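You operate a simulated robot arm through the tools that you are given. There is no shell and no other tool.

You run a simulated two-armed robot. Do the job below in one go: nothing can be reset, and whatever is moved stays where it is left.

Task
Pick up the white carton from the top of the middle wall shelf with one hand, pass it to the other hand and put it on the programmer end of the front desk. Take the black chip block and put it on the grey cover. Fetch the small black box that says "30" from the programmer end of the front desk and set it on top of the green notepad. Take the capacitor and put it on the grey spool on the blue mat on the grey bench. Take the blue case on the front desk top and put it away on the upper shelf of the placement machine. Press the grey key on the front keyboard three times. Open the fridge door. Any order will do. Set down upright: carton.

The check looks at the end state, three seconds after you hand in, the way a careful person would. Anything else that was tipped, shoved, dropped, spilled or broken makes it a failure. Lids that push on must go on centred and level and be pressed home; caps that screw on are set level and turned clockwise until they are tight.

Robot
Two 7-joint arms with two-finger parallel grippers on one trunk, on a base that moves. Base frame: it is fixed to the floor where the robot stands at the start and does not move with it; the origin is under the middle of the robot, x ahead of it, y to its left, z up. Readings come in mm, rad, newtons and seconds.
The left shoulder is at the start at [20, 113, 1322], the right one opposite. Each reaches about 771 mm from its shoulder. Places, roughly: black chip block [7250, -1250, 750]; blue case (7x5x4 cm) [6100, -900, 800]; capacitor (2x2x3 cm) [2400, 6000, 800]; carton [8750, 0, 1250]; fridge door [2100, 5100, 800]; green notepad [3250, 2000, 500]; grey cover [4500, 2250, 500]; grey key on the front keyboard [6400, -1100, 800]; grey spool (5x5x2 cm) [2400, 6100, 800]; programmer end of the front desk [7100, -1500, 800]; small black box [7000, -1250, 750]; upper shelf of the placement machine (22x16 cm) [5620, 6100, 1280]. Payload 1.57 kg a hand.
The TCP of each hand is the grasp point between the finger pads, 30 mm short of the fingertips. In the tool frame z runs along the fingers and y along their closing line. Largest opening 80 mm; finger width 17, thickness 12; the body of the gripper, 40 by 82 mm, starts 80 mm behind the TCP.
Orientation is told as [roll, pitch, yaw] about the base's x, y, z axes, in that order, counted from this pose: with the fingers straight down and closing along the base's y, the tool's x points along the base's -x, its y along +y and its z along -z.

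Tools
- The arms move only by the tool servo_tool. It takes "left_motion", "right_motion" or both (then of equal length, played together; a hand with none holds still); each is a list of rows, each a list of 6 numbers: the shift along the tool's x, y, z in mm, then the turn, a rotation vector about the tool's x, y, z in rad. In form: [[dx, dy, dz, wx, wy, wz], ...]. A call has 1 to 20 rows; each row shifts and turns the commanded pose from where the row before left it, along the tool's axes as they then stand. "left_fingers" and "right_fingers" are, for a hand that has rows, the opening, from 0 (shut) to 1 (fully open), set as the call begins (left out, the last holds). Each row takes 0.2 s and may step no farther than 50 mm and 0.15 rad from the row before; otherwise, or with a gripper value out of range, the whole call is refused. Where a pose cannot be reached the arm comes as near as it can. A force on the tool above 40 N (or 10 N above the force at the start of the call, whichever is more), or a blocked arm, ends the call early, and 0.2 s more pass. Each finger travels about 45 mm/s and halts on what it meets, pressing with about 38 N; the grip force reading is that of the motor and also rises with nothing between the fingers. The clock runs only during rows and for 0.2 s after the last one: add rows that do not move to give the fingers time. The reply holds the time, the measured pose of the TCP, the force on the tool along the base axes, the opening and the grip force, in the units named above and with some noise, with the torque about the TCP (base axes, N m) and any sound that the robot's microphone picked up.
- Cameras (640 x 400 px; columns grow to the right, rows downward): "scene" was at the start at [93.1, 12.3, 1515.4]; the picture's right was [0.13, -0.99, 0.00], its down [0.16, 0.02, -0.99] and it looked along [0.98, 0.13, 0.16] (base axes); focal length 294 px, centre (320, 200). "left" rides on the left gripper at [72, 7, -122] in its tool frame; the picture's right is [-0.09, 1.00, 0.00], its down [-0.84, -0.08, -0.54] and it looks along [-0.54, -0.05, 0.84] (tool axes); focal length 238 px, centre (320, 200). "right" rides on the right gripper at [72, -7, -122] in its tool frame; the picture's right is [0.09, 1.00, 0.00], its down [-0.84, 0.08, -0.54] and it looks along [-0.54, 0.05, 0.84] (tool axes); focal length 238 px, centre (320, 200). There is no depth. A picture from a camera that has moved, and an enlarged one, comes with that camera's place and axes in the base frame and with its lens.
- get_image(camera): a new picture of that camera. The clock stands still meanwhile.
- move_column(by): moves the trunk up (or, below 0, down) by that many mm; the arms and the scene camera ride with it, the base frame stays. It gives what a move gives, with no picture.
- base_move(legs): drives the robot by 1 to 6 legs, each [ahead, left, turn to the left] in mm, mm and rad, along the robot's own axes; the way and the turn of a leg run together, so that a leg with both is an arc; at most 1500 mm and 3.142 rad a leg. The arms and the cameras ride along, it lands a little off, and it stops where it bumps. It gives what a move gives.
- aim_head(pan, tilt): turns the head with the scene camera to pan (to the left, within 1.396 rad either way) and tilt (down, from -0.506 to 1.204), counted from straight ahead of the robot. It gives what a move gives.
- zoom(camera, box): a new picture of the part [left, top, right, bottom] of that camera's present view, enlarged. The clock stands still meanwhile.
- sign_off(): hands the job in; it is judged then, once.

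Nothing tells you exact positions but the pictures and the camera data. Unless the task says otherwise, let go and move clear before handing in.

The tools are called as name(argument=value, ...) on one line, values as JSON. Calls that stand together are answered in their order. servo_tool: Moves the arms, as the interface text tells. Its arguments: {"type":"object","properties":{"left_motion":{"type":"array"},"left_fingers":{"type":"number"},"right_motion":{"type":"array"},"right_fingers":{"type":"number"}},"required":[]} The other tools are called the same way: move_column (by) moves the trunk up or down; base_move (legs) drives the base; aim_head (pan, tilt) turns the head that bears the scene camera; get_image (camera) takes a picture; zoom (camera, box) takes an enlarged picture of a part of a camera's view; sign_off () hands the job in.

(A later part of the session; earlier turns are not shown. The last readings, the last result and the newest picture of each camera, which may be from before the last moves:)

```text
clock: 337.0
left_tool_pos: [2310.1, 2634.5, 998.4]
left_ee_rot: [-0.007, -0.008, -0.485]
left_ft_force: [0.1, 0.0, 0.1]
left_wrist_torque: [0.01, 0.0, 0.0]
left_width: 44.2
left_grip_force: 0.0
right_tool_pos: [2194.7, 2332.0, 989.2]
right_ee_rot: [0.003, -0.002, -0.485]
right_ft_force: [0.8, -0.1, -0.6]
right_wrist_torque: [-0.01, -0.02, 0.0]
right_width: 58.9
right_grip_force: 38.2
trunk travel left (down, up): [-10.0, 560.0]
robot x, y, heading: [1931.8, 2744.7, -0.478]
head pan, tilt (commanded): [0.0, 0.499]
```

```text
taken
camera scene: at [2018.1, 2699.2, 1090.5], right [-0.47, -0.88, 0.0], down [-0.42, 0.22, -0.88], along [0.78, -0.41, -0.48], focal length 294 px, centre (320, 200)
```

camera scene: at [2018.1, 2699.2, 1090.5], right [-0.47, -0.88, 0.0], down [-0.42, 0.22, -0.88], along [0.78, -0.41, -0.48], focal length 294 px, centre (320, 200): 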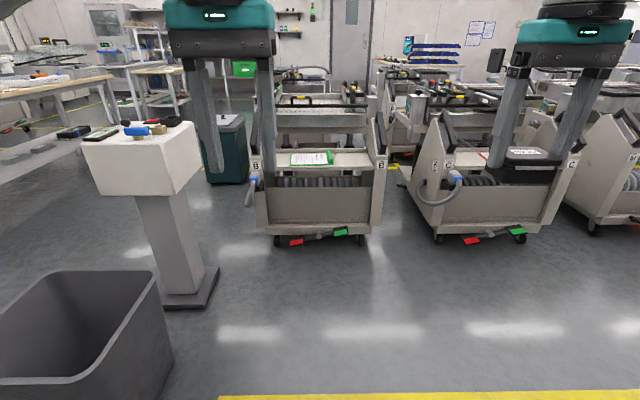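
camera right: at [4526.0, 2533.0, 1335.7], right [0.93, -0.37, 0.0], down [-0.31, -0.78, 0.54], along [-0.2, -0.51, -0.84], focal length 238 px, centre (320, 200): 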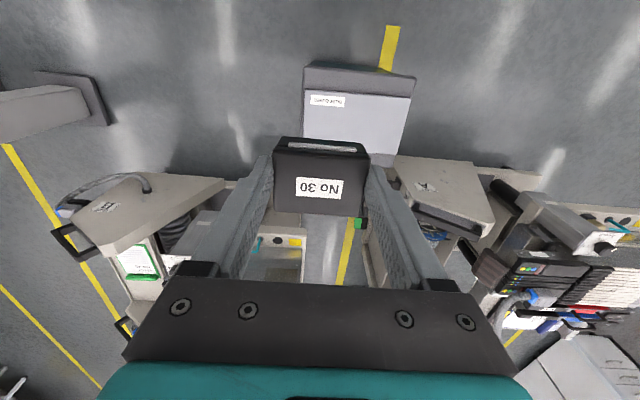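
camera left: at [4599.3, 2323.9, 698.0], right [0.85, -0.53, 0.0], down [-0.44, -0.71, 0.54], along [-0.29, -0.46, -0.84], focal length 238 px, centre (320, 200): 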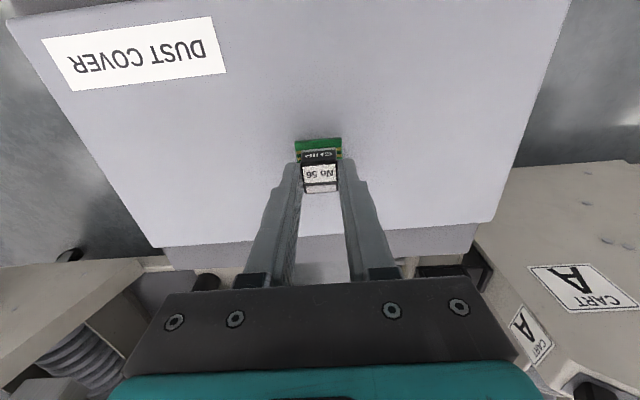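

Cart B with the green notepad is straight ahead; pedestal and bin stand to the left. I drive forward carefully, keeping clear of them.

servo_tool(left_motion=[[0, 20, -25, 0, 0, 0], [0, 20, -25, 0, 0, 0], [0, 20, -25, 0, 0, 0]])

base_move(legs=[[950, 0, 0.008]])

aim_head(pan=0.0, tilt=0.7)

get_image(camera="scene")

aim_head(pan=0.9, tilt=0.6)

get_image(camera="scene")

```text
clock: 337.8
left_tool_pos: [2337.2, 2688.1, 1074.2]
left_ee_rot: [-0.005, -0.009, -0.483]
left_ft_force: [-0.1, 0.4, -0.3]
left_wrist_torque: [0.01, 0.0, -0.03]
left_width: 44.2
left_grip_force: 0.0
right_tool_pos: [2193.5, 2332.5, 989.3]
right_ee_rot: [0.004, -0.004, -0.488]
right_ft_force: [0.6, -0.5, -0.7]
right_wrist_torque: [-0.01, 0.04, 0.02]
right_width: 58.7
right_grip_force: 37.9
trunk travel left (down, up): [-10.0, 560.0]
robot x, y, heading: [1930.8, 2743.3, -0.484]
head pan, tilt (commanded): [0.0, 0.499]
```

```text
clock: 342.7
left_tool_pos: [3175.9, 2252.2, 1074.2]
left_ee_rot: [-0.004, -0.008, -0.478]
left_ft_force: [0.6, 0.1, 0.9]
left_wrist_torque: [0.0, -0.01, 0.01]
left_width: 43.8
left_grip_force: 0.2
right_tool_pos: [3034.9, 1895.8, 988.5]
right_ee_rot: [0.002, -0.004, -0.478]
right_ft_force: [0.6, 0.3, -1.6]
right_wrist_torque: [-0.02, -0.02, -0.01]
right_width: 59.1
right_grip_force: 38.3
trunk travel left (down, up): [-10.0, 560.0]
robot x, y, heading: [2767.0, 2306.1, -0.478]
head pan, tilt (commanded): [0.0, 0.499]
```

```text
clock: 343.5
left_tool_pos: [3176.0, 2253.6, 1073.6]
left_ee_rot: [-0.006, -0.009, -0.479]
left_ft_force: [0.2, -0.2, 1.1]
left_wrist_torque: [-0.02, 0.01, 0.02]
left_width: 44.0
left_grip_force: 0.0
right_tool_pos: [3033.7, 1896.4, 988.8]
right_ee_rot: [0.004, -0.003, -0.479]
right_ft_force: [0.0, -0.1, -0.5]
right_wrist_torque: [0.03, 0.02, 0.03]
right_width: 58.9
right_grip_force: 37.6
trunk travel left (down, up): [-10.0, 560.0]
robot x, y, heading: [2765.4, 2307.2, -0.477]
head pan, tilt (commanded): [0.0, 0.7]
```

```text
taken
camera scene: at [2850.3, 2264.6, 1072.8], right [-0.46, -0.89, 0.0], down [-0.57, 0.3, -0.77], along [0.68, -0.35, -0.64], focal length 294 px, centre (320, 200)
```

scene: 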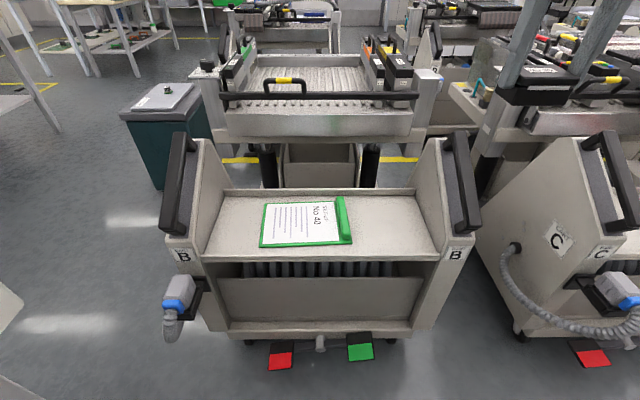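

```text
clock: 344.7
left_tool_pos: [3176.2, 2253.6, 1074.3]
left_ee_rot: [-0.004, -0.009, -0.478]
left_ft_force: [0.2, -0.1, -1.4]
left_wrist_torque: [-0.01, 0.02, 0.05]
left_width: 43.8
left_grip_force: 0.1
right_tool_pos: [3033.9, 1895.3, 988.4]
right_ee_rot: [0.003, -0.002, -0.48]
right_ft_force: [-0.4, 1.0, -0.6]
right_wrist_torque: [-0.04, -0.02, 0.03]
right_width: 59.2
right_grip_force: 37.6
trunk travel left (down, up): [-10.0, 560.0]
robot x, y, heading: [2763.7, 2308.6, -0.477]
head pan, tilt (commanded): [0.901, 0.6]
```

```text
taken
camera scene: at [2855.6, 2339.9, 1081.4], right [0.41, -0.91, 0.0], down [-0.52, -0.23, -0.83], along [0.75, 0.34, -0.56], focal length 294 px, centre (320, 200)
```

scene: 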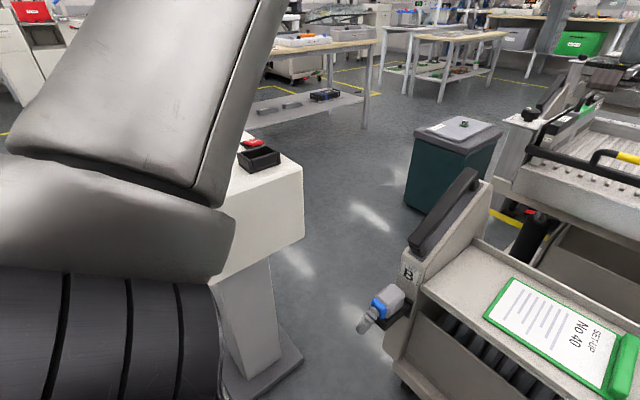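

The clipboard-type green notepad lies flat on cart B's shelf, and my left elbow passes well above the pedestal. I move 225 mm closer.

base_move(legs=[[225, 0, 0]])

aim_head(pan=0.0, tilt=0.9)

get_image(camera="scene")

get_image(camera="right")

```text
clock: 346.4
left_tool_pos: [3378.1, 2148.5, 1072.8]
left_ee_rot: [-0.005, -0.009, -0.477]
left_ft_force: [-0.1, 0.9, 0.2]
left_wrist_torque: [-0.03, -0.01, -0.01]
left_width: 43.9
left_grip_force: 0.1
right_tool_pos: [3235.7, 1792.1, 987.1]
right_ee_rot: [0.003, -0.003, -0.481]
right_ft_force: [-0.5, -0.1, -1.2]
right_wrist_torque: [0.0, 0.04, -0.04]
right_width: 59.0
right_grip_force: 38.3
trunk travel left (down, up): [-10.0, 560.0]
robot x, y, heading: [2967.6, 2200.8, -0.472]
head pan, tilt (commanded): [0.901, 0.6]
```

```text
clock: 347.6
left_tool_pos: [3377.5, 2149.5, 1073.8]
left_ee_rot: [-0.004, -0.009, -0.476]
left_ft_force: [0.3, 0.2, -0.7]
left_wrist_torque: [-0.02, 0.0, -0.02]
left_width: 44.2
left_grip_force: 0.1
right_tool_pos: [3236.4, 1792.6, 990.0]
right_ee_rot: [0.005, -0.004, -0.48]
right_ft_force: [0.1, -0.1, -0.2]
right_wrist_torque: [0.0, -0.02, 0.0]
right_width: 59.2
right_grip_force: 37.9
trunk travel left (down, up): [-10.0, 560.0]
robot x, y, heading: [2969.1, 2202.3, -0.481]
head pan, tilt (commanded): [0.0, 0.901]
```

```text
taken
camera scene: at [3042.8, 2165.0, 1056.6], right [-0.46, -0.89, 0.0], down [-0.7, 0.36, -0.62], along [0.55, -0.29, -0.78], focal length 294 px, centre (320, 200)
```

scene: 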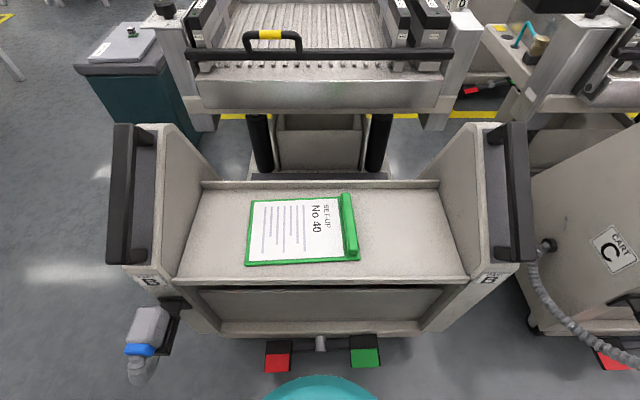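

```text
taken
camera right: at [3168.0, 1819.3, 1110.1], right [0.38, 0.93, 0.0], down [0.78, -0.32, 0.55], along [0.51, -0.2, -0.84], focal length 238 px, centre (320, 200)
```

right: 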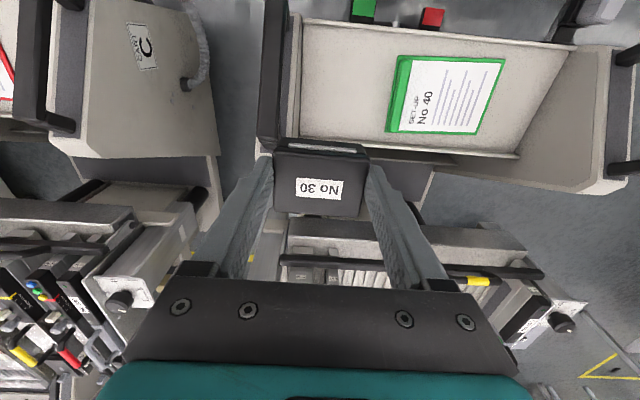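

The notepad's paper is centred at about (3367, 2055), z≈526. I move the left hand out of the way and bring the box over the paper.

servo_tool(left_motion=[[0, 40, -20, 0, 0, 0], [0, 40, -20, 0, 0, 0], [0, 10, -20, 0, 0, 0]])

servo_tool(right_motion=[[0, 48, 0, 0, 0, 0], [0, 48, 0, 0, 0, 0], [0, 48, 0, 0, 0, 0], [0.6, 18.7, 40, 0, 0, 0], [0.6, 18.7, 40, 0, 0, 0], [0.6, 18.7, 40, 0, 0, 0], [0.6, 18.7, 40, 0, 0, 0], [0.6, 18.7, 40, 0, 0, 0], [0.6, 18.7, 40, 0, 0, 0], [0.7, 18.8, 40, 0, 0, 0], [0.7, 18.8, 40, 0, 0, 0], [0, 0, 0, 0, 0, 0]])

get_image(camera="scene")

get_image(camera="right")

```text
clock: 348.4
left_tool_pos: [3417.5, 2230.7, 1133.2]
left_ee_rot: [-0.005, -0.014, -0.478]
left_ft_force: [0.1, -0.9, 1.0]
left_wrist_torque: [-0.03, 0.03, 0.04]
left_width: 44.0
left_grip_force: 0.1
right_tool_pos: [3235.4, 1792.2, 988.3]
right_ee_rot: [0.003, -0.004, -0.48]
right_ft_force: [0.1, 0.5, -0.9]
right_wrist_torque: [0.0, 0.02, 0.02]
right_width: 59.1
right_grip_force: 38.2
trunk travel left (down, up): [-10.0, 560.0]
robot x, y, heading: [2967.7, 2204.9, -0.476]
head pan, tilt (commanded): [0.0, 0.901]
```

```text
clock: 351.0
left_tool_pos: [3417.3, 2230.3, 1132.6]
left_ee_rot: [-0.006, -0.013, -0.477]
left_ft_force: [-1.1, 0.6, 0.6]
left_wrist_torque: [0.02, 0.01, 0.01]
left_width: 44.0
left_grip_force: 0.2
right_tool_pos: [3368.7, 2057.4, 669.2]
right_ee_rot: [0.005, -0.003, -0.48]
right_ft_force: [-0.1, -0.2, -1.0]
right_wrist_torque: [0.0, 0.0, -0.02]
right_width: 58.8
right_grip_force: 37.9
trunk travel left (down, up): [-10.0, 560.0]
robot x, y, heading: [2969.4, 2202.3, -0.478]
head pan, tilt (commanded): [0.0, 0.901]
```

```text
taken
camera scene: at [3042.8, 2165.0, 1056.6], right [-0.46, -0.89, 0.0], down [-0.7, 0.36, -0.62], along [0.55, -0.29, -0.78], focal length 294 px, centre (320, 200)
```

scene: 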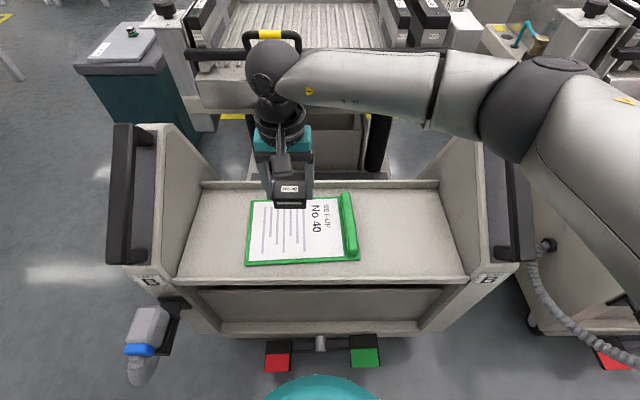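

```text
taken
camera right: at [3300.6, 2083.8, 790.3], right [0.38, 0.93, 0.0], down [0.78, -0.32, 0.55], along [0.51, -0.2, -0.84], focal length 238 px, centre (320, 200)
```

right: 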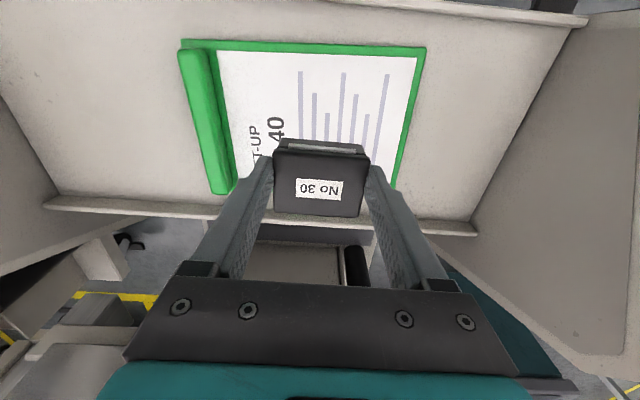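

servo_tool(right_motion=[[0, 0, 30, 0, 0, 0], [0, 0, 30, 0, 0, 0], [0, 0, 0, 0, 0, 0]])

zoom(camera="scene", box=[220, 150, 380, 280])

get_image(camera="scene")

```text
clock: 351.8
left_tool_pos: [3416.9, 2230.5, 1131.5]
left_ee_rot: [-0.005, -0.012, -0.48]
left_ft_force: [0.1, -0.6, -0.1]
left_wrist_torque: [-0.03, 0.0, 0.03]
left_width: 44.1
left_grip_force: 0.1
right_tool_pos: [3367.5, 2055.7, 609.9]
right_ee_rot: [0.003, -0.004, -0.478]
right_ft_force: [0.7, -0.2, -0.4]
right_wrist_torque: [0.0, -0.01, -0.02]
right_width: 59.1
right_grip_force: 37.8
trunk travel left (down, up): [-10.0, 560.0]
robot x, y, heading: [2968.4, 2199.9, -0.475]
head pan, tilt (commanded): [0.0, 0.901]
```

```text
3.08 times, centred on (300, 215) of scene
camera zoom: at [3042.8, 2165.0, 1056.6], right [-0.46, -0.89, 0.0], down [-0.7, 0.36, -0.62], along [0.55, -0.29, -0.78], focal length 905 px, centre (382, 154)
```

zoom: 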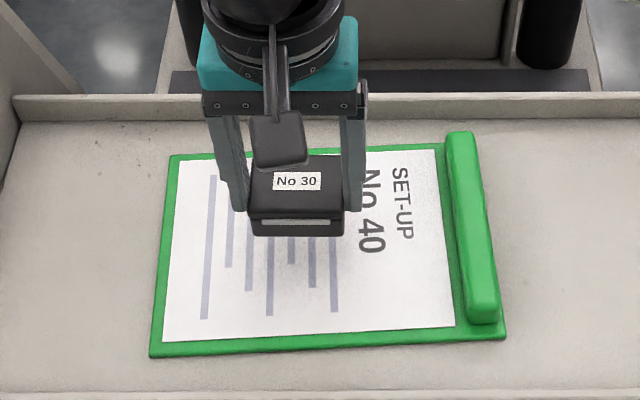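

```text
taken
camera scene: at [3042.8, 2165.0, 1056.6], right [-0.46, -0.89, 0.0], down [-0.7, 0.36, -0.62], along [0.55, -0.29, -0.78], focal length 294 px, centre (320, 200)
```

scene: 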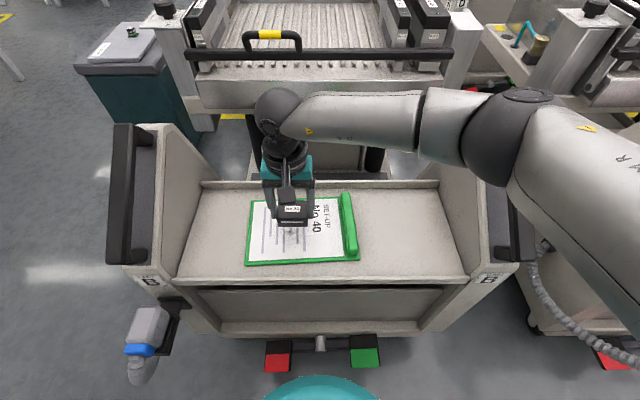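

servo_tool(right_motion=[[0, 0, 10, 0, 0, 0], [0, 0, 8, 0, 0, 0], [0, 0, 0, 0, 0, 0]])

servo_tool(right_motion=[[0, 0, 3, 0, 0, 0], [0, 0, 0, 0, 0, 0]])

zoom(camera="scene", box=[220, 150, 380, 280])

```text
clock: 352.6
left_tool_pos: [3418.0, 2229.7, 1132.0]
left_ee_rot: [-0.004, -0.012, -0.479]
left_ft_force: [-0.1, 0.0, -0.9]
left_wrist_torque: [0.02, 0.0, 0.0]
left_width: 43.8
left_grip_force: 0.2
right_tool_pos: [3368.0, 2055.3, 591.1]
right_ee_rot: [0.002, -0.003, -0.481]
right_ft_force: [0.5, -0.1, -0.9]
right_wrist_torque: [-0.01, 0.0, -0.02]
right_width: 59.0
right_grip_force: 37.7
trunk travel left (down, up): [-10.0, 560.0]
robot x, y, heading: [2966.6, 2201.7, -0.484]
head pan, tilt (commanded): [0.0, 0.901]
```

```text
clock: 353.2
left_tool_pos: [3417.9, 2229.4, 1132.5]
left_ee_rot: [-0.006, -0.013, -0.476]
left_ft_force: [-0.6, 0.3, 0.8]
left_wrist_torque: [0.03, 0.02, 0.01]
left_width: 43.9
left_grip_force: 0.1
right_tool_pos: [3369.4, 2055.5, 589.1]
right_ee_rot: [0.006, -0.004, -0.479]
right_ft_force: [0.2, -0.4, -0.6]
right_wrist_torque: [0.0, 0.0, 0.0]
right_width: 59.2
right_grip_force: 38.0
trunk travel left (down, up): [-10.0, 560.0]
robot x, y, heading: [2970.1, 2203.4, -0.48]
head pan, tilt (commanded): [0.0, 0.901]
```

```text
3.08 times, centred on (300, 215) of scene
camera zoom: at [3042.8, 2165.0, 1056.6], right [-0.46, -0.89, 0.0], down [-0.7, 0.36, -0.62], along [0.55, -0.29, -0.78], focal length 905 px, centre (382, 154)
```

zoom: 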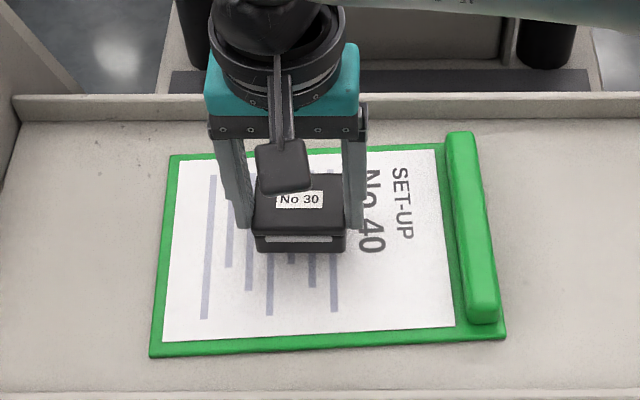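

servo_tool(right_motion=[[0, 0, 3, 0, 0, 0], [0, 0, 0, 0, 0, 0]])

servo_tool(right_motion=[[0, 0, 3, 0, 0, 0], [0, 0, 0, 0, 0, 0]])

servo_tool(right_motion=[[0, 0, 3, 0, 0, 0], [0, 0, 0, 0, 0, 0]])

zoom(camera="scene", box=[220, 150, 380, 280])

```text
clock: 353.8
left_tool_pos: [3417.6, 2230.9, 1133.4]
left_ee_rot: [-0.006, -0.011, -0.478]
left_ft_force: [-0.6, -0.3, -0.2]
left_wrist_torque: [-0.02, 0.0, -0.01]
left_width: 44.2
left_grip_force: 0.1
right_tool_pos: [3368.2, 2055.8, 585.2]
right_ee_rot: [0.004, -0.004, -0.479]
right_ft_force: [0.5, -0.8, -1.2]
right_wrist_torque: [-0.01, -0.03, 0.0]
right_width: 59.1
right_grip_force: 37.9
trunk travel left (down, up): [-10.0, 560.0]
robot x, y, heading: [2967.1, 2201.1, -0.478]
head pan, tilt (commanded): [0.0, 0.901]
```

```text
clock: 354.4
left_tool_pos: [3416.4, 2229.1, 1133.6]
left_ee_rot: [-0.005, -0.012, -0.478]
left_ft_force: [0.5, 1.2, -0.5]
left_wrist_torque: [-0.02, -0.03, 0.01]
left_width: 44.1
left_grip_force: 0.1
right_tool_pos: [3369.1, 2056.8, 582.9]
right_ee_rot: [0.002, -0.004, -0.481]
right_ft_force: [0.0, -0.7, -1.2]
right_wrist_torque: [0.03, -0.02, 0.01]
right_width: 59.3
right_grip_force: 38.1
trunk travel left (down, up): [-10.0, 560.0]
robot x, y, heading: [2965.9, 2201.6, -0.474]
head pan, tilt (commanded): [0.0, 0.901]
```

```text
clock: 355.0
left_tool_pos: [3418.2, 2229.7, 1132.7]
left_ee_rot: [-0.004, -0.011, -0.476]
left_ft_force: [0.8, -0.1, -0.8]
left_wrist_torque: [0.01, -0.02, -0.01]
left_width: 44.2
left_grip_force: 0.0
right_tool_pos: [3368.3, 2055.5, 581.2]
right_ee_rot: [0.002, -0.005, -0.48]
right_ft_force: [-0.2, -0.9, -1.0]
right_wrist_torque: [-0.02, -0.01, -0.03]
right_width: 59.1
right_grip_force: 37.5
trunk travel left (down, up): [-10.0, 560.0]
robot x, y, heading: [2970.8, 2200.5, -0.481]
head pan, tilt (commanded): [0.0, 0.901]
```

```text
3.08 times, centred on (300, 215) of scene
camera zoom: at [3042.8, 2165.0, 1056.6], right [-0.46, -0.89, 0.0], down [-0.7, 0.36, -0.62], along [0.55, -0.29, -0.78], focal length 905 px, centre (382, 154)
```

zoom: 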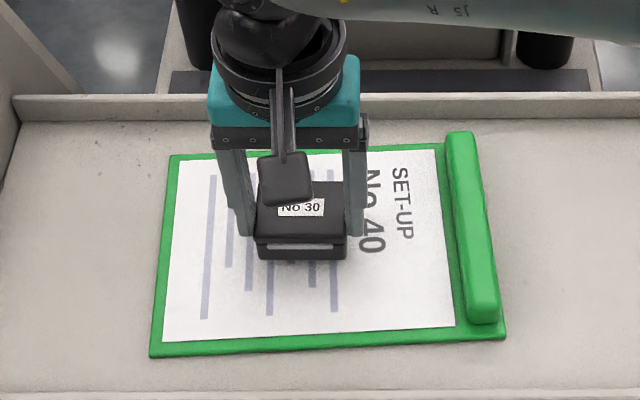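

servo_tool(right_motion=[[0, 0, 3, 0, 0, 0], [0, 0, 0, 0, 0, 0]])

servo_tool(right_motion=[[0, 0, 2.5, 0, 0, 0], [0, 0, 0, 0, 0, 0]])

servo_tool(right_motion=[[0, 0, 2.5, 0, 0, 0], [0, 0, 0, 0, 0, 0]])

```text
clock: 355.6
left_tool_pos: [3417.7, 2230.1, 1131.3]
left_ee_rot: [-0.005, -0.013, -0.479]
left_ft_force: [-0.3, 0.4, -0.2]
left_wrist_torque: [0.0, -0.01, 0.02]
left_width: 44.0
left_grip_force: 0.1
right_tool_pos: [3368.5, 2054.8, 577.3]
right_ee_rot: [0.005, -0.004, -0.48]
right_ft_force: [-0.5, 0.2, -1.1]
right_wrist_torque: [0.02, 0.0, 0.0]
right_width: 58.8
right_grip_force: 38.4
trunk travel left (down, up): [-10.0, 560.0]
robot x, y, heading: [2964.8, 2203.6, -0.476]
head pan, tilt (commanded): [0.0, 0.901]
```

```text
clock: 356.2
left_tool_pos: [3417.3, 2229.3, 1132.4]
left_ee_rot: [-0.005, -0.013, -0.479]
left_ft_force: [0.3, 0.0, -0.1]
left_wrist_torque: [-0.01, 0.02, -0.03]
left_width: 44.1
left_grip_force: 0.1
right_tool_pos: [3368.9, 2055.8, 573.7]
right_ee_rot: [0.004, -0.003, -0.48]
right_ft_force: [-0.5, 0.6, -0.9]
right_wrist_torque: [-0.04, -0.02, -0.01]
right_width: 59.0
right_grip_force: 37.6
trunk travel left (down, up): [-10.0, 560.0]
robot x, y, heading: [2967.9, 2203.7, -0.483]
head pan, tilt (commanded): [0.0, 0.901]
```

```text
clock: 356.8
left_tool_pos: [3417.3, 2230.1, 1132.8]
left_ee_rot: [-0.004, -0.013, -0.478]
left_ft_force: [-0.3, 0.6, 0.5]
left_wrist_torque: [-0.01, 0.01, 0.0]
left_width: 44.1
left_grip_force: 0.1
right_tool_pos: [3368.1, 2056.3, 570.7]
right_ee_rot: [0.003, -0.004, -0.479]
right_ft_force: [0.6, -0.1, -0.4]
right_wrist_torque: [-0.01, 0.0, -0.02]
right_width: 59.0
right_grip_force: 38.1
trunk travel left (down, up): [-10.0, 560.0]
robot x, y, heading: [2968.8, 2202.5, -0.475]
head pan, tilt (commanded): [0.0, 0.901]
```

servo_tool(right_motion=[[0, 0, 2, 0, 0, 0], [0, 0, 0, 0, 0, 0]])

servo_tool(right_motion=[[0, 0, 2, 0, 0, 0], [0, 0, 0, 0, 0, 0]])

zoom(camera="scene", box=[220, 150, 380, 280])

```text
clock: 357.4
left_tool_pos: [3416.1, 2230.1, 1132.9]
left_ee_rot: [-0.006, -0.013, -0.479]
left_ft_force: [-0.3, 0.0, 0.2]
left_wrist_torque: [0.01, 0.01, 0.01]
left_width: 44.1
left_grip_force: 0.0
right_tool_pos: [3369.5, 2056.5, 571.2]
right_ee_rot: [0.004, -0.006, -0.481]
right_ft_force: [-1.9, -0.8, 11.3]
right_wrist_torque: [-0.23, 0.24, -0.06]
right_width: 58.9
right_grip_force: 37.6
trunk travel left (down, up): [-10.0, 560.0]
robot x, y, heading: [2966.6, 2201.9, -0.477]
head pan, tilt (commanded): [0.0, 0.901]
```

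```text
clock: 358.0
left_tool_pos: [3414.9, 2231.3, 1133.5]
left_ee_rot: [-0.004, -0.014, -0.478]
left_ft_force: [-0.2, 1.3, 0.2]
left_wrist_torque: [0.02, -0.01, 0.04]
left_width: 44.0
left_grip_force: 0.1
right_tool_pos: [3368.7, 2055.6, 570.1]
right_ee_rot: [0.004, -0.007, -0.48]
right_ft_force: [-6.1, -0.7, 29.4]
right_wrist_torque: [-0.11, 0.2, -0.05]
right_width: 59.2
right_grip_force: 38.2
trunk travel left (down, up): [-10.0, 560.0]
robot x, y, heading: [2969.2, 2203.2, -0.477]
head pan, tilt (commanded): [0.0, 0.901]
```

```text
3.08 times, centred on (300, 215) of scene
camera zoom: at [3041.1, 2165.4, 1057.0], right [-0.46, -0.89, 0.0], down [-0.69, 0.36, -0.62], along [0.55, -0.29, -0.78], focal length 905 px, centre (382, 154)
```

zoom: 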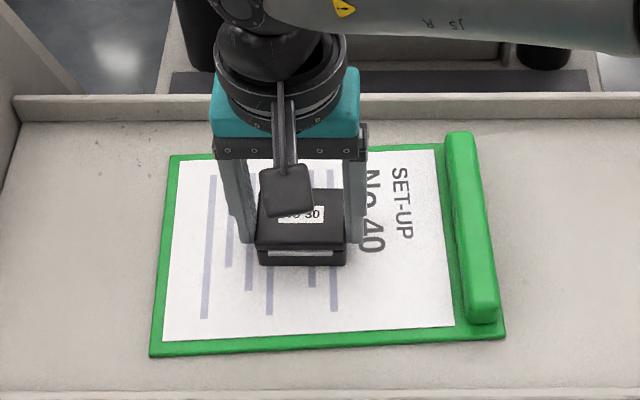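

Contact is clear. I ease up about 3 mm to relieve the force, then open gently and rise.

servo_tool(right_motion=[[0, 0, -2.5, 0, 0, 0], [0, 0, 0, 0, 0, 0]])

servo_tool(right_motion=[[0, 0, -0.7, 0, 0, 0], [0, 0, 0, 0, 0, 0]])

servo_tool(right_motion=[[0, 0, 0, 0, 0, 0], [0, 0, 0, 0, 0, 0], [0, 0, 0, 0, 0, 0]], right_fingers=0.95)

servo_tool(right_motion=[[0, 0, -15, 0, 0, 0], [0, 0, -25, 0, 0, 0], [0, 0, -40, 0, 0, 0], [0, 0, -40, 0, 0, 0], [0, 0, -40, 0, 0, 0], [0, 0, -40, 0, 0, 0], [0, 0, -40, 0, 0, 0], [0, 0, -40, 0, 0, 0]])

get_image(camera="scene")

zoom(camera="scene", box=[220, 150, 380, 280])

```text
clock: 358.6
left_tool_pos: [3417.7, 2230.6, 1132.9]
left_ee_rot: [-0.003, -0.012, -0.478]
left_ft_force: [0.1, -0.1, -0.4]
left_wrist_torque: [0.0, 0.0, -0.01]
left_width: 44.2
left_grip_force: 0.1
right_tool_pos: [3368.8, 2055.6, 570.6]
right_ee_rot: [0.005, -0.004, -0.479]
right_ft_force: [4.2, -1.4, 11.3]
right_wrist_torque: [-0.01, -0.28, -0.04]
right_width: 59.1
right_grip_force: 37.4
trunk travel left (down, up): [-10.0, 560.0]
robot x, y, heading: [2963.2, 2201.2, -0.476]
head pan, tilt (commanded): [0.0, 0.901]
```

```text
clock: 359.2
left_tool_pos: [3417.9, 2230.1, 1132.9]
left_ee_rot: [-0.005, -0.011, -0.477]
left_ft_force: [0.5, 0.2, -0.3]
left_wrist_torque: [-0.02, -0.02, 0.02]
left_width: 44.0
left_grip_force: 0.1
right_tool_pos: [3366.9, 2055.9, 570.1]
right_ee_rot: [0.001, 0.0, -0.478]
right_ft_force: [2.0, -0.1, 3.8]
right_wrist_torque: [0.01, -0.25, 0.0]
right_width: 58.9
right_grip_force: 37.7
trunk travel left (down, up): [-10.0, 560.0]
robot x, y, heading: [2965.0, 2201.9, -0.478]
head pan, tilt (commanded): [0.0, 0.901]
```

```text
clock: 360.0
left_tool_pos: [3417.0, 2231.2, 1134.5]
left_ee_rot: [-0.004, -0.012, -0.478]
left_ft_force: [0.0, -0.2, 0.0]
left_wrist_torque: [0.01, 0.02, -0.03]
left_width: 44.2
left_grip_force: 0.1
right_tool_pos: [3368.5, 2055.8, 570.6]
right_ee_rot: [0.001, -0.003, -0.479]
right_ft_force: [-0.7, 0.0, -0.1]
right_wrist_torque: [0.02, -0.02, 0.0]
right_width: 75.9
right_grip_force: 0.1
trunk travel left (down, up): [-10.0, 560.0]
robot x, y, heading: [2964.1, 2200.5, -0.479]
head pan, tilt (commanded): [0.0, 0.901]
```

```text
clock: 361.8
left_tool_pos: [3417.2, 2231.2, 1133.4]
left_ee_rot: [-0.005, -0.012, -0.479]
left_ft_force: [0.0, 0.9, 0.2]
left_wrist_torque: [0.02, -0.02, 0.02]
left_width: 44.0
left_grip_force: 0.2
right_tool_pos: [3366.7, 2056.5, 850.3]
right_ee_rot: [0.002, -0.002, -0.478]
right_ft_force: [-0.5, -0.2, -0.8]
right_wrist_torque: [-0.01, 0.0, 0.02]
right_width: 76.0
right_grip_force: 0.0
trunk travel left (down, up): [-10.0, 560.0]
robot x, y, heading: [2967.1, 2203.3, -0.476]
head pan, tilt (commanded): [0.0, 0.901]
```

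```text
taken
camera scene: at [3042.7, 2165.1, 1056.6], right [-0.46, -0.89, 0.0], down [-0.7, 0.36, -0.62], along [0.55, -0.29, -0.78], focal length 294 px, centre (320, 200)
```

scene: 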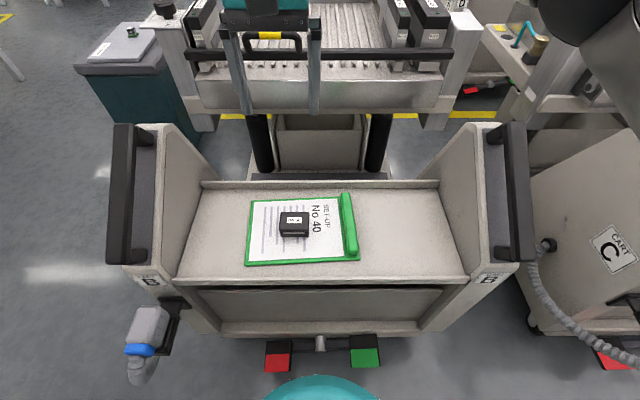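

```text
3.08 times, centred on (300, 215) of scene
camera zoom: at [3042.7, 2165.1, 1056.6], right [-0.46, -0.89, 0.0], down [-0.7, 0.36, -0.62], along [0.55, -0.29, -0.78], focal length 905 px, centre (382, 154)
```

zoom: 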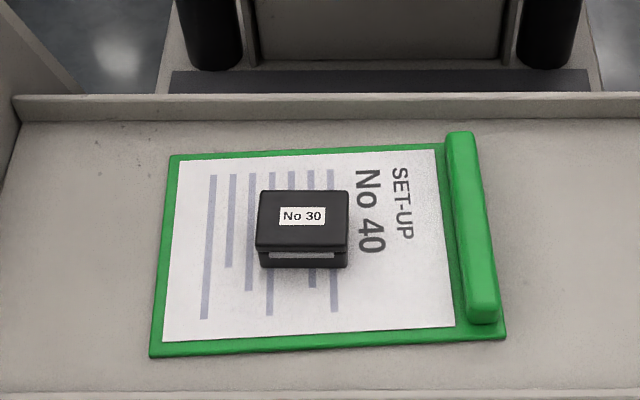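

Box "No 30" rests flat on the notepad. I raise the hand, back out, and return by the same route to the front desk for the blue case.

servo_tool(right_motion=[[0, -20, -40, 0, 0, 0], [0, -20, -40, 0, 0, 0], [0, -20, -40, 0, 0, 0], [0, -20, -40, 0, 0, 0]])

base_move(legs=[[-1170, 0, 0.006], [0, 1400, 0], [0, 170, 0]])

move_column(by=300)

aim_head(pan=0.0, tilt=0.35)

get_image(camera="scene")

```text
clock: 362.8
left_tool_pos: [3417.2, 2229.6, 1131.9]
left_ee_rot: [-0.005, -0.012, -0.479]
left_ft_force: [0.6, -0.1, 0.2]
left_wrist_torque: [0.0, -0.03, -0.01]
left_width: 43.9
left_grip_force: 0.1
right_tool_pos: [3330.4, 1985.0, 1009.5]
right_ee_rot: [0.004, -0.005, -0.478]
right_ft_force: [0.5, 0.7, -0.1]
right_wrist_torque: [0.04, -0.03, 0.0]
right_width: 76.0
right_grip_force: 0.0
trunk travel left (down, up): [-10.0, 560.0]
robot x, y, heading: [2967.5, 2198.0, -0.478]
head pan, tilt (commanded): [0.0, 0.901]
```

```text
clock: 376.3
left_tool_pos: [3067.8, 4163.7, 1134.1]
left_ee_rot: [-0.006, -0.012, -0.454]
left_ft_force: [-0.3, 0.8, 0.1]
left_wrist_torque: [-0.02, 0.02, -0.01]
left_width: 43.9
left_grip_force: 0.1
right_tool_pos: [2986.2, 3916.8, 1010.7]
right_ee_rot: [0.001, -0.003, -0.456]
right_ft_force: [0.6, -0.1, 0.9]
right_wrist_torque: [0.0, -0.03, 0.0]
right_width: 76.2
right_grip_force: 0.0
trunk travel left (down, up): [-10.0, 560.0]
robot x, y, heading: [2620.1, 4127.5, -0.459]
head pan, tilt (commanded): [0.0, 0.901]
```

```text
clock: 379.3
left_tool_pos: [3067.1, 4165.5, 1433.5]
left_ee_rot: [-0.005, -0.012, -0.454]
left_ft_force: [-0.3, 0.7, 0.4]
left_wrist_torque: [-0.03, -0.02, 0.0]
left_width: 43.9
left_grip_force: 0.0
right_tool_pos: [2983.7, 3916.9, 1309.8]
right_ee_rot: [0.003, -0.003, -0.455]
right_ft_force: [0.2, 0.2, -0.7]
right_wrist_torque: [0.02, 0.02, -0.02]
right_width: 75.9
right_grip_force: 0.2
trunk travel left (down, up): [-310.0, 260.0]
robot x, y, heading: [2622.0, 4127.5, -0.449]
head pan, tilt (commanded): [0.0, 0.901]
```

```text
clock: 380.3
left_tool_pos: [3067.8, 4165.0, 1432.9]
left_ee_rot: [-0.004, -0.012, -0.453]
left_ft_force: [0.2, -0.1, -0.6]
left_wrist_torque: [0.01, 0.01, -0.01]
left_width: 44.0
left_grip_force: 0.1
right_tool_pos: [2985.1, 3916.7, 1310.1]
right_ee_rot: [0.003, -0.003, -0.455]
right_ft_force: [-0.9, -0.4, -0.2]
right_wrist_torque: [-0.02, 0.01, -0.03]
right_width: 76.1
right_grip_force: 0.1
trunk travel left (down, up): [-310.0, 260.0]
robot x, y, heading: [2619.5, 4127.3, -0.452]
head pan, tilt (commanded): [0.0, 0.351]
```

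```text
taken
camera scene: at [2710.2, 4083.3, 1404.1], right [-0.44, -0.9, 0.0], down [-0.31, 0.15, -0.94], along [0.84, -0.41, -0.34], focal length 294 px, centre (320, 200)
```

scene: 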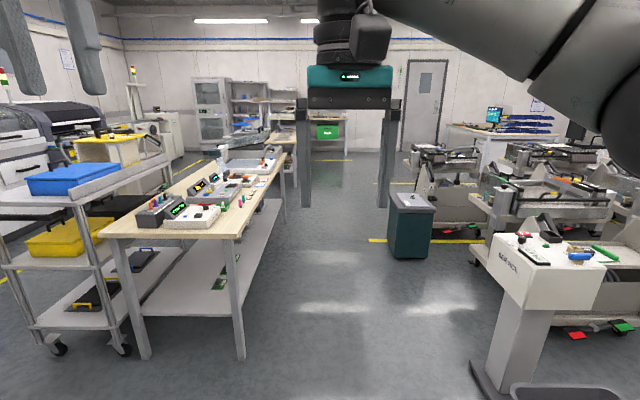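

base_move(legs=[[0, 0, -0.017], [1440, -80, 0], [1450, 0, 0], [1450, 0, 0], [700, 0, 0], [0, 0, -1.571]])

aim_head(pan=0.0, tilt=0.4)

get_image(camera="scene")

```text
clock: 408.7
left_tool_pos: [7150.3, 1363.8, 1431.7]
left_ee_rot: [-0.006, -0.012, -2.032]
left_ft_force: [-0.5, 0.2, 0.4]
left_wrist_torque: [-0.01, 0.02, 0.02]
left_width: 43.8
left_grip_force: 0.0
right_tool_pos: [6902.6, 1448.2, 1309.8]
right_ee_rot: [0.003, -0.004, -2.035]
right_ft_force: [0.4, 0.9, -0.7]
right_wrist_torque: [-0.03, 0.0, 0.0]
right_width: 75.9
right_grip_force: 0.0
trunk travel left (down, up): [-310.0, 260.0]
robot x, y, heading: [7116.9, 1812.9, -2.031]
head pan, tilt (commanded): [0.0, 0.351]
```

```text
clock: 409.4
left_tool_pos: [7149.3, 1363.6, 1432.4]
left_ee_rot: [-0.004, -0.012, -2.034]
left_ft_force: [-0.4, 0.3, 0.8]
left_wrist_torque: [-0.01, 0.01, -0.04]
left_width: 43.9
left_grip_force: 0.0
right_tool_pos: [6901.8, 1447.6, 1309.4]
right_ee_rot: [0.004, -0.003, -2.035]
right_ft_force: [0.0, -0.2, 0.3]
right_wrist_torque: [-0.01, 0.0, -0.02]
right_width: 76.2
right_grip_force: 0.2
trunk travel left (down, up): [-310.0, 260.0]
robot x, y, heading: [7113.3, 1811.8, -2.035]
head pan, tilt (commanded): [0.0, 0.4]
```

```text
taken
camera scene: at [7069.3, 1722.0, 1399.6], right [-0.89, 0.45, 0.0], down [0.17, 0.35, -0.92], along [-0.41, -0.82, -0.39], focal length 294 px, centre (320, 200)
```

scene: 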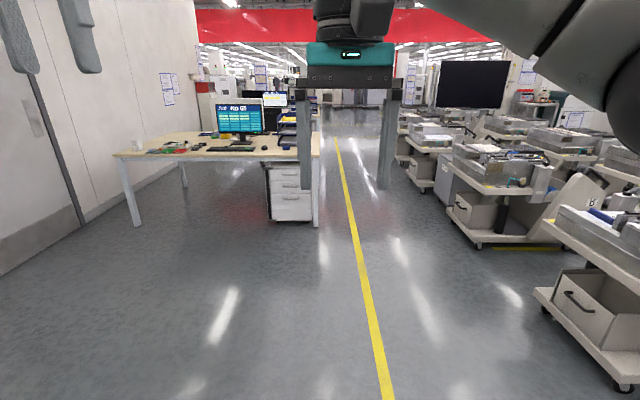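

base_move(legs=[[1400, 300, 0], [900, 170, -0.008]])

aim_head(pan=-0.1, tilt=0.8)

get_image(camera="scene")

get_image(camera="right")

```text
clock: 420.9
left_tool_pos: [6561.6, -911.2, 1432.5]
left_ee_rot: [-0.005, -0.013, -2.024]
left_ft_force: [0.0, -0.1, -0.8]
left_wrist_torque: [0.03, -0.01, -0.03]
left_width: 44.2
left_grip_force: 0.1
right_tool_pos: [6313.5, -830.4, 1311.1]
right_ee_rot: [0.005, -0.004, -2.026]
right_ft_force: [0.7, 0.1, 0.2]
right_wrist_torque: [0.01, -0.04, 0.01]
right_width: 76.1
right_grip_force: 0.1
trunk travel left (down, up): [-310.0, 260.0]
robot x, y, heading: [6524.7, -461.8, -2.025]
head pan, tilt (commanded): [0.0, 0.4]
```

```text
clock: 421.8
left_tool_pos: [6563.2, -911.7, 1433.5]
left_ee_rot: [-0.005, -0.013, -2.024]
left_ft_force: [-0.4, -0.8, 0.2]
left_wrist_torque: [0.04, -0.01, 0.01]
left_width: 44.0
left_grip_force: 0.1
right_tool_pos: [6314.4, -830.0, 1309.9]
right_ee_rot: [0.004, -0.004, -2.026]
right_ft_force: [0.5, -0.3, -0.4]
right_wrist_torque: [0.02, 0.0, 0.02]
right_width: 76.0
right_grip_force: 0.2
trunk travel left (down, up): [-310.0, 260.0]
robot x, y, heading: [6519.4, -463.2, -2.03]
head pan, tilt (commanded): [-0.099, 0.799]
```

```text
taken
camera scene: at [6476.6, -539.1, 1364.6], right [-0.85, 0.53, 0.0], down [0.38, 0.61, -0.7], along [-0.37, -0.59, -0.72], focal length 294 px, centre (320, 200)
```

scene: 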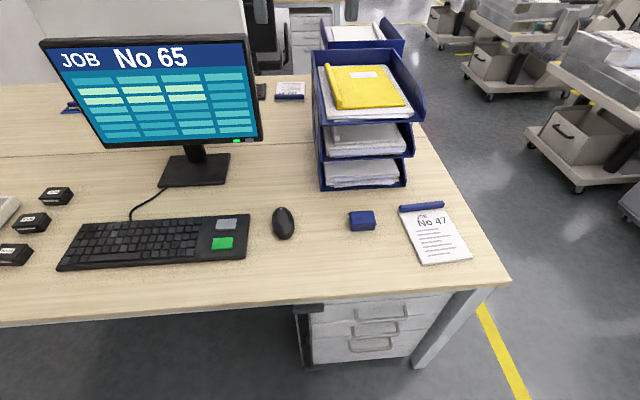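

```text
taken
camera right: at [6339.6, -761.7, 1431.2], right [0.93, -0.36, 0.0], down [-0.3, -0.78, 0.55], along [-0.19, -0.51, -0.84], focal length 238 px, centre (320, 200)
```

right: 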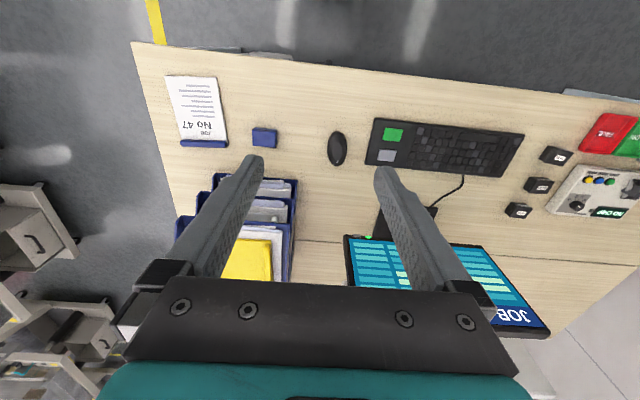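

The blue case is at about (6119, -906) in front of the paper trays. I move a little closer and lower the trunk.

base_move(legs=[[85, -45, -0.012]])

move_column(by=-80)

get_image(camera="right")

get_image(camera="scene")

```text
clock: 422.9
left_tool_pos: [6477.1, -969.0, 1432.3]
left_ee_rot: [-0.005, -0.011, -2.036]
left_ft_force: [0.4, 0.6, -0.2]
left_wrist_torque: [0.03, -0.04, 0.01]
left_width: 44.2
left_grip_force: 0.0
right_tool_pos: [6231.3, -883.6, 1310.7]
right_ee_rot: [0.004, -0.003, -2.038]
right_ft_force: [-0.4, 0.1, 0.0]
right_wrist_torque: [0.0, -0.01, 0.0]
right_width: 76.2
right_grip_force: 0.1
trunk travel left (down, up): [-310.0, 260.0]
robot x, y, heading: [6445.8, -517.1, -2.037]
head pan, tilt (commanded): [-0.099, 0.799]
```

```text
clock: 424.1
left_tool_pos: [6478.6, -969.0, 1353.3]
left_ee_rot: [-0.007, -0.013, -2.036]
left_ft_force: [0.3, 0.1, 0.2]
left_wrist_torque: [0.03, 0.0, 0.01]
left_width: 44.1
left_grip_force: 0.0
right_tool_pos: [6231.3, -882.7, 1230.5]
right_ee_rot: [0.003, -0.004, -2.039]
right_ft_force: [-0.3, -0.1, 0.8]
right_wrist_torque: [0.0, 0.02, 0.02]
right_width: 76.1
right_grip_force: 0.1
trunk travel left (down, up): [-230.0, 340.0]
robot x, y, heading: [6442.5, -517.6, -2.034]
head pan, tilt (commanded): [-0.099, 0.799]
```

```text
taken
camera right: at [6257.5, -815.6, 1351.4], right [0.93, -0.37, 0.0], down [-0.31, -0.78, 0.55], along [-0.2, -0.51, -0.84], focal length 238 px, centre (320, 200)
```

right: 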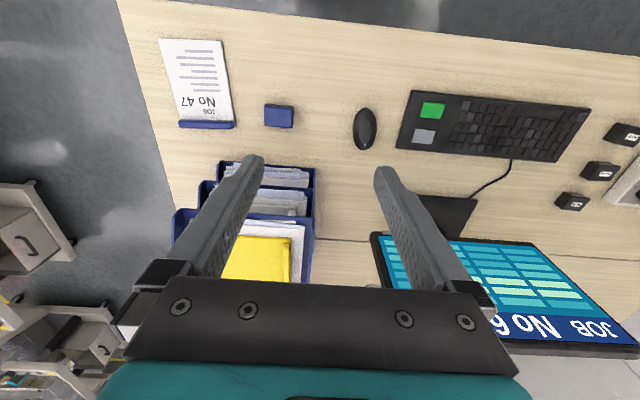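

```text
taken
camera scene: at [6397.1, -594.7, 1284.6], right [-0.84, 0.54, 0.0], down [0.38, 0.6, -0.7], along [-0.37, -0.59, -0.72], focal length 294 px, centre (320, 200)
```

scene: 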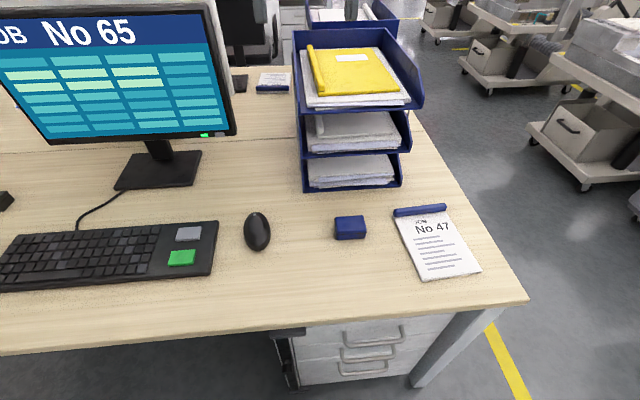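

servo_tool(right_motion=[[-10.4, -12.6, 44, 0, 0, 0], [-10.4, -12.6, 44, 0, 0, 0], [-10.4, -12.6, 44, 0, 0, 0], [-10.4, -12.6, 44, 0, 0, 0], [-10.3, -12.6, 44, 0, 0, 0], [-10.3, -12.5, 44, 0, 0, 0], [-10.3, -12.5, 44, 0, 0, 0], [0, 0, 0, 0, 0, 0], [0, 0, 0, 0, 0, 0]], right_fingers=1.0)

get_image(camera="right")

get_image(camera="scene")

```text
clock: 426.1
left_tool_pos: [6479.5, -968.8, 1353.6]
left_ee_rot: [-0.006, -0.012, -2.038]
left_ft_force: [-0.2, 0.2, -0.2]
left_wrist_torque: [-0.02, 0.01, 0.01]
left_width: 44.3
left_grip_force: 0.0
right_tool_pos: [6119.8, -910.6, 920.7]
right_ee_rot: [0.004, -0.003, -2.039]
right_ft_force: [0.7, 1.2, 0.3]
right_wrist_torque: [0.01, -0.03, -0.02]
right_width: 80.1
right_grip_force: 0.0
trunk travel left (down, up): [-230.0, 340.0]
robot x, y, heading: [6446.8, -516.9, -2.034]
head pan, tilt (commanded): [-0.099, 0.799]
```

```text
taken
camera right: at [6145.7, -843.3, 1043.0], right [0.93, -0.37, 0.0], down [-0.31, -0.78, 0.55], along [-0.2, -0.51, -0.84], focal length 238 px, centre (320, 200)
```

right: 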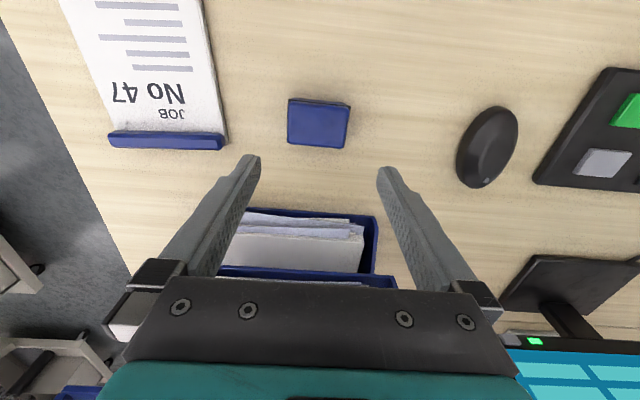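

```text
taken
camera scene: at [6397.1, -594.9, 1284.5], right [-0.84, 0.54, 0.0], down [0.38, 0.6, -0.7], along [-0.37, -0.59, -0.72], focal length 294 px, centre (320, 200)
```

scene: 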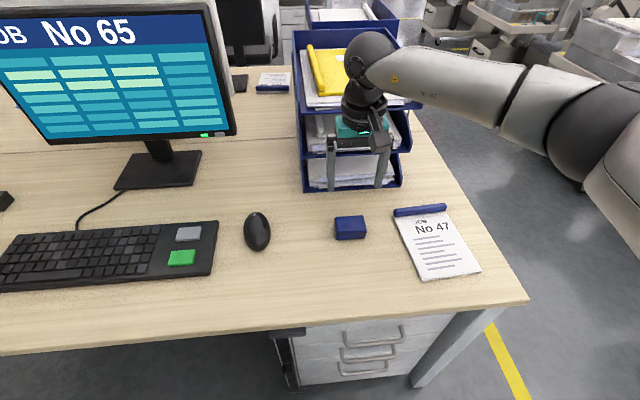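

zoom(camera="right", box=[240, 70, 400, 190])

```text
3.33 times, centred on (320, 130) of right
camera zoom: at [6145.7, -843.3, 1043.0], right [0.93, -0.37, 0.0], down [-0.31, -0.78, 0.55], along [-0.2, -0.51, -0.84], focal length 794 px, centre (320, 433)
```

zoom: 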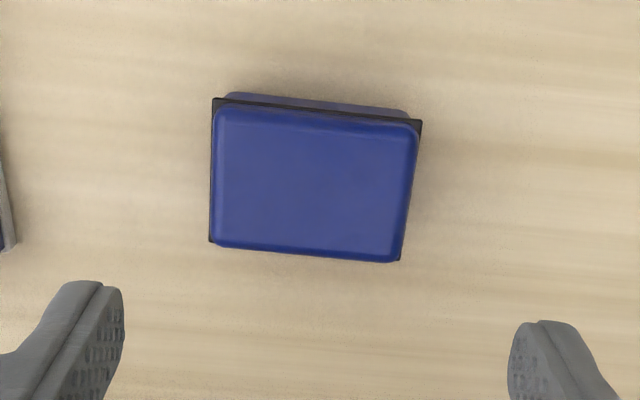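

The blue case is centred and aligned (about 60 × 44 mm). I descend and grasp it.

servo_tool(right_motion=[[0, -2.4, 35, 0, 0, 0], [0, 0, 35, 0, 0, 0], [0, 0, 30, 0, 0, 0], [0, 0, 15, 0, 0, 0], [0, 0, 0, 0, 0, 0]])

get_image(camera="right")

zoom(camera="scene", box=[260, 100, 460, 280])

```text
clock: 427.3
left_tool_pos: [6477.4, -969.4, 1353.1]
left_ee_rot: [-0.006, -0.012, -2.037]
left_ft_force: [-1.1, 0.6, 0.5]
left_wrist_torque: [-0.04, 0.01, 0.0]
left_width: 43.8
left_grip_force: 0.1
right_tool_pos: [6118.3, -909.9, 806.2]
right_ee_rot: [0.003, -0.003, -2.038]
right_ft_force: [-0.2, 0.1, 0.0]
right_wrist_torque: [-0.02, 0.0, 0.01]
right_width: 79.7
right_grip_force: 0.1
trunk travel left (down, up): [-230.0, 340.0]
robot x, y, heading: [6450.0, -517.5, -2.039]
head pan, tilt (commanded): [-0.099, 0.799]
```

```text
taken
camera right: at [6143.7, -841.7, 927.9], right [0.93, -0.37, 0.0], down [-0.31, -0.78, 0.55], along [-0.2, -0.51, -0.84], focal length 238 px, centre (320, 200)
```

right: 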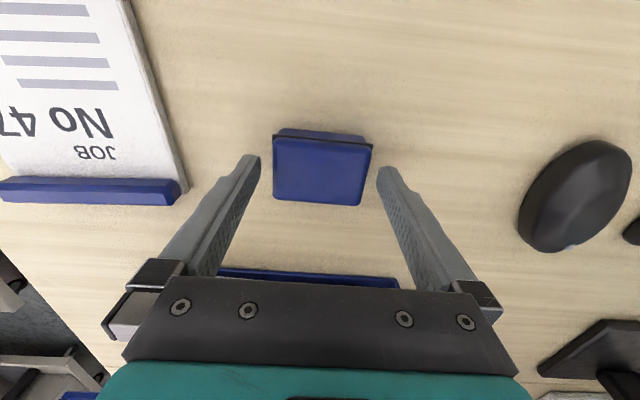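

```text
2.22 times, centred on (360, 190) of scene
camera zoom: at [6397.1, -594.9, 1284.5], right [-0.84, 0.54, 0.0], down [0.38, 0.6, -0.7], along [-0.37, -0.59, -0.72], focal length 653 px, centre (231, 222)
```

zoom: 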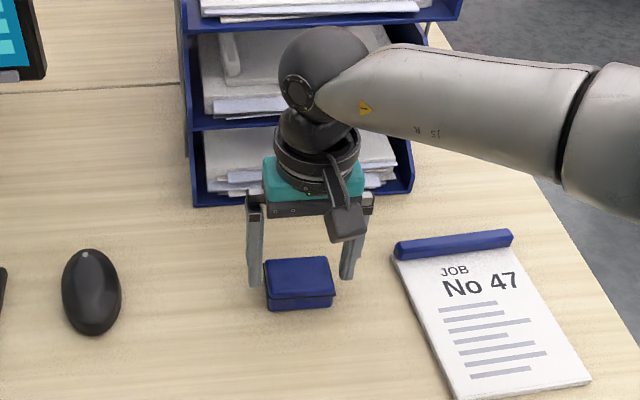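

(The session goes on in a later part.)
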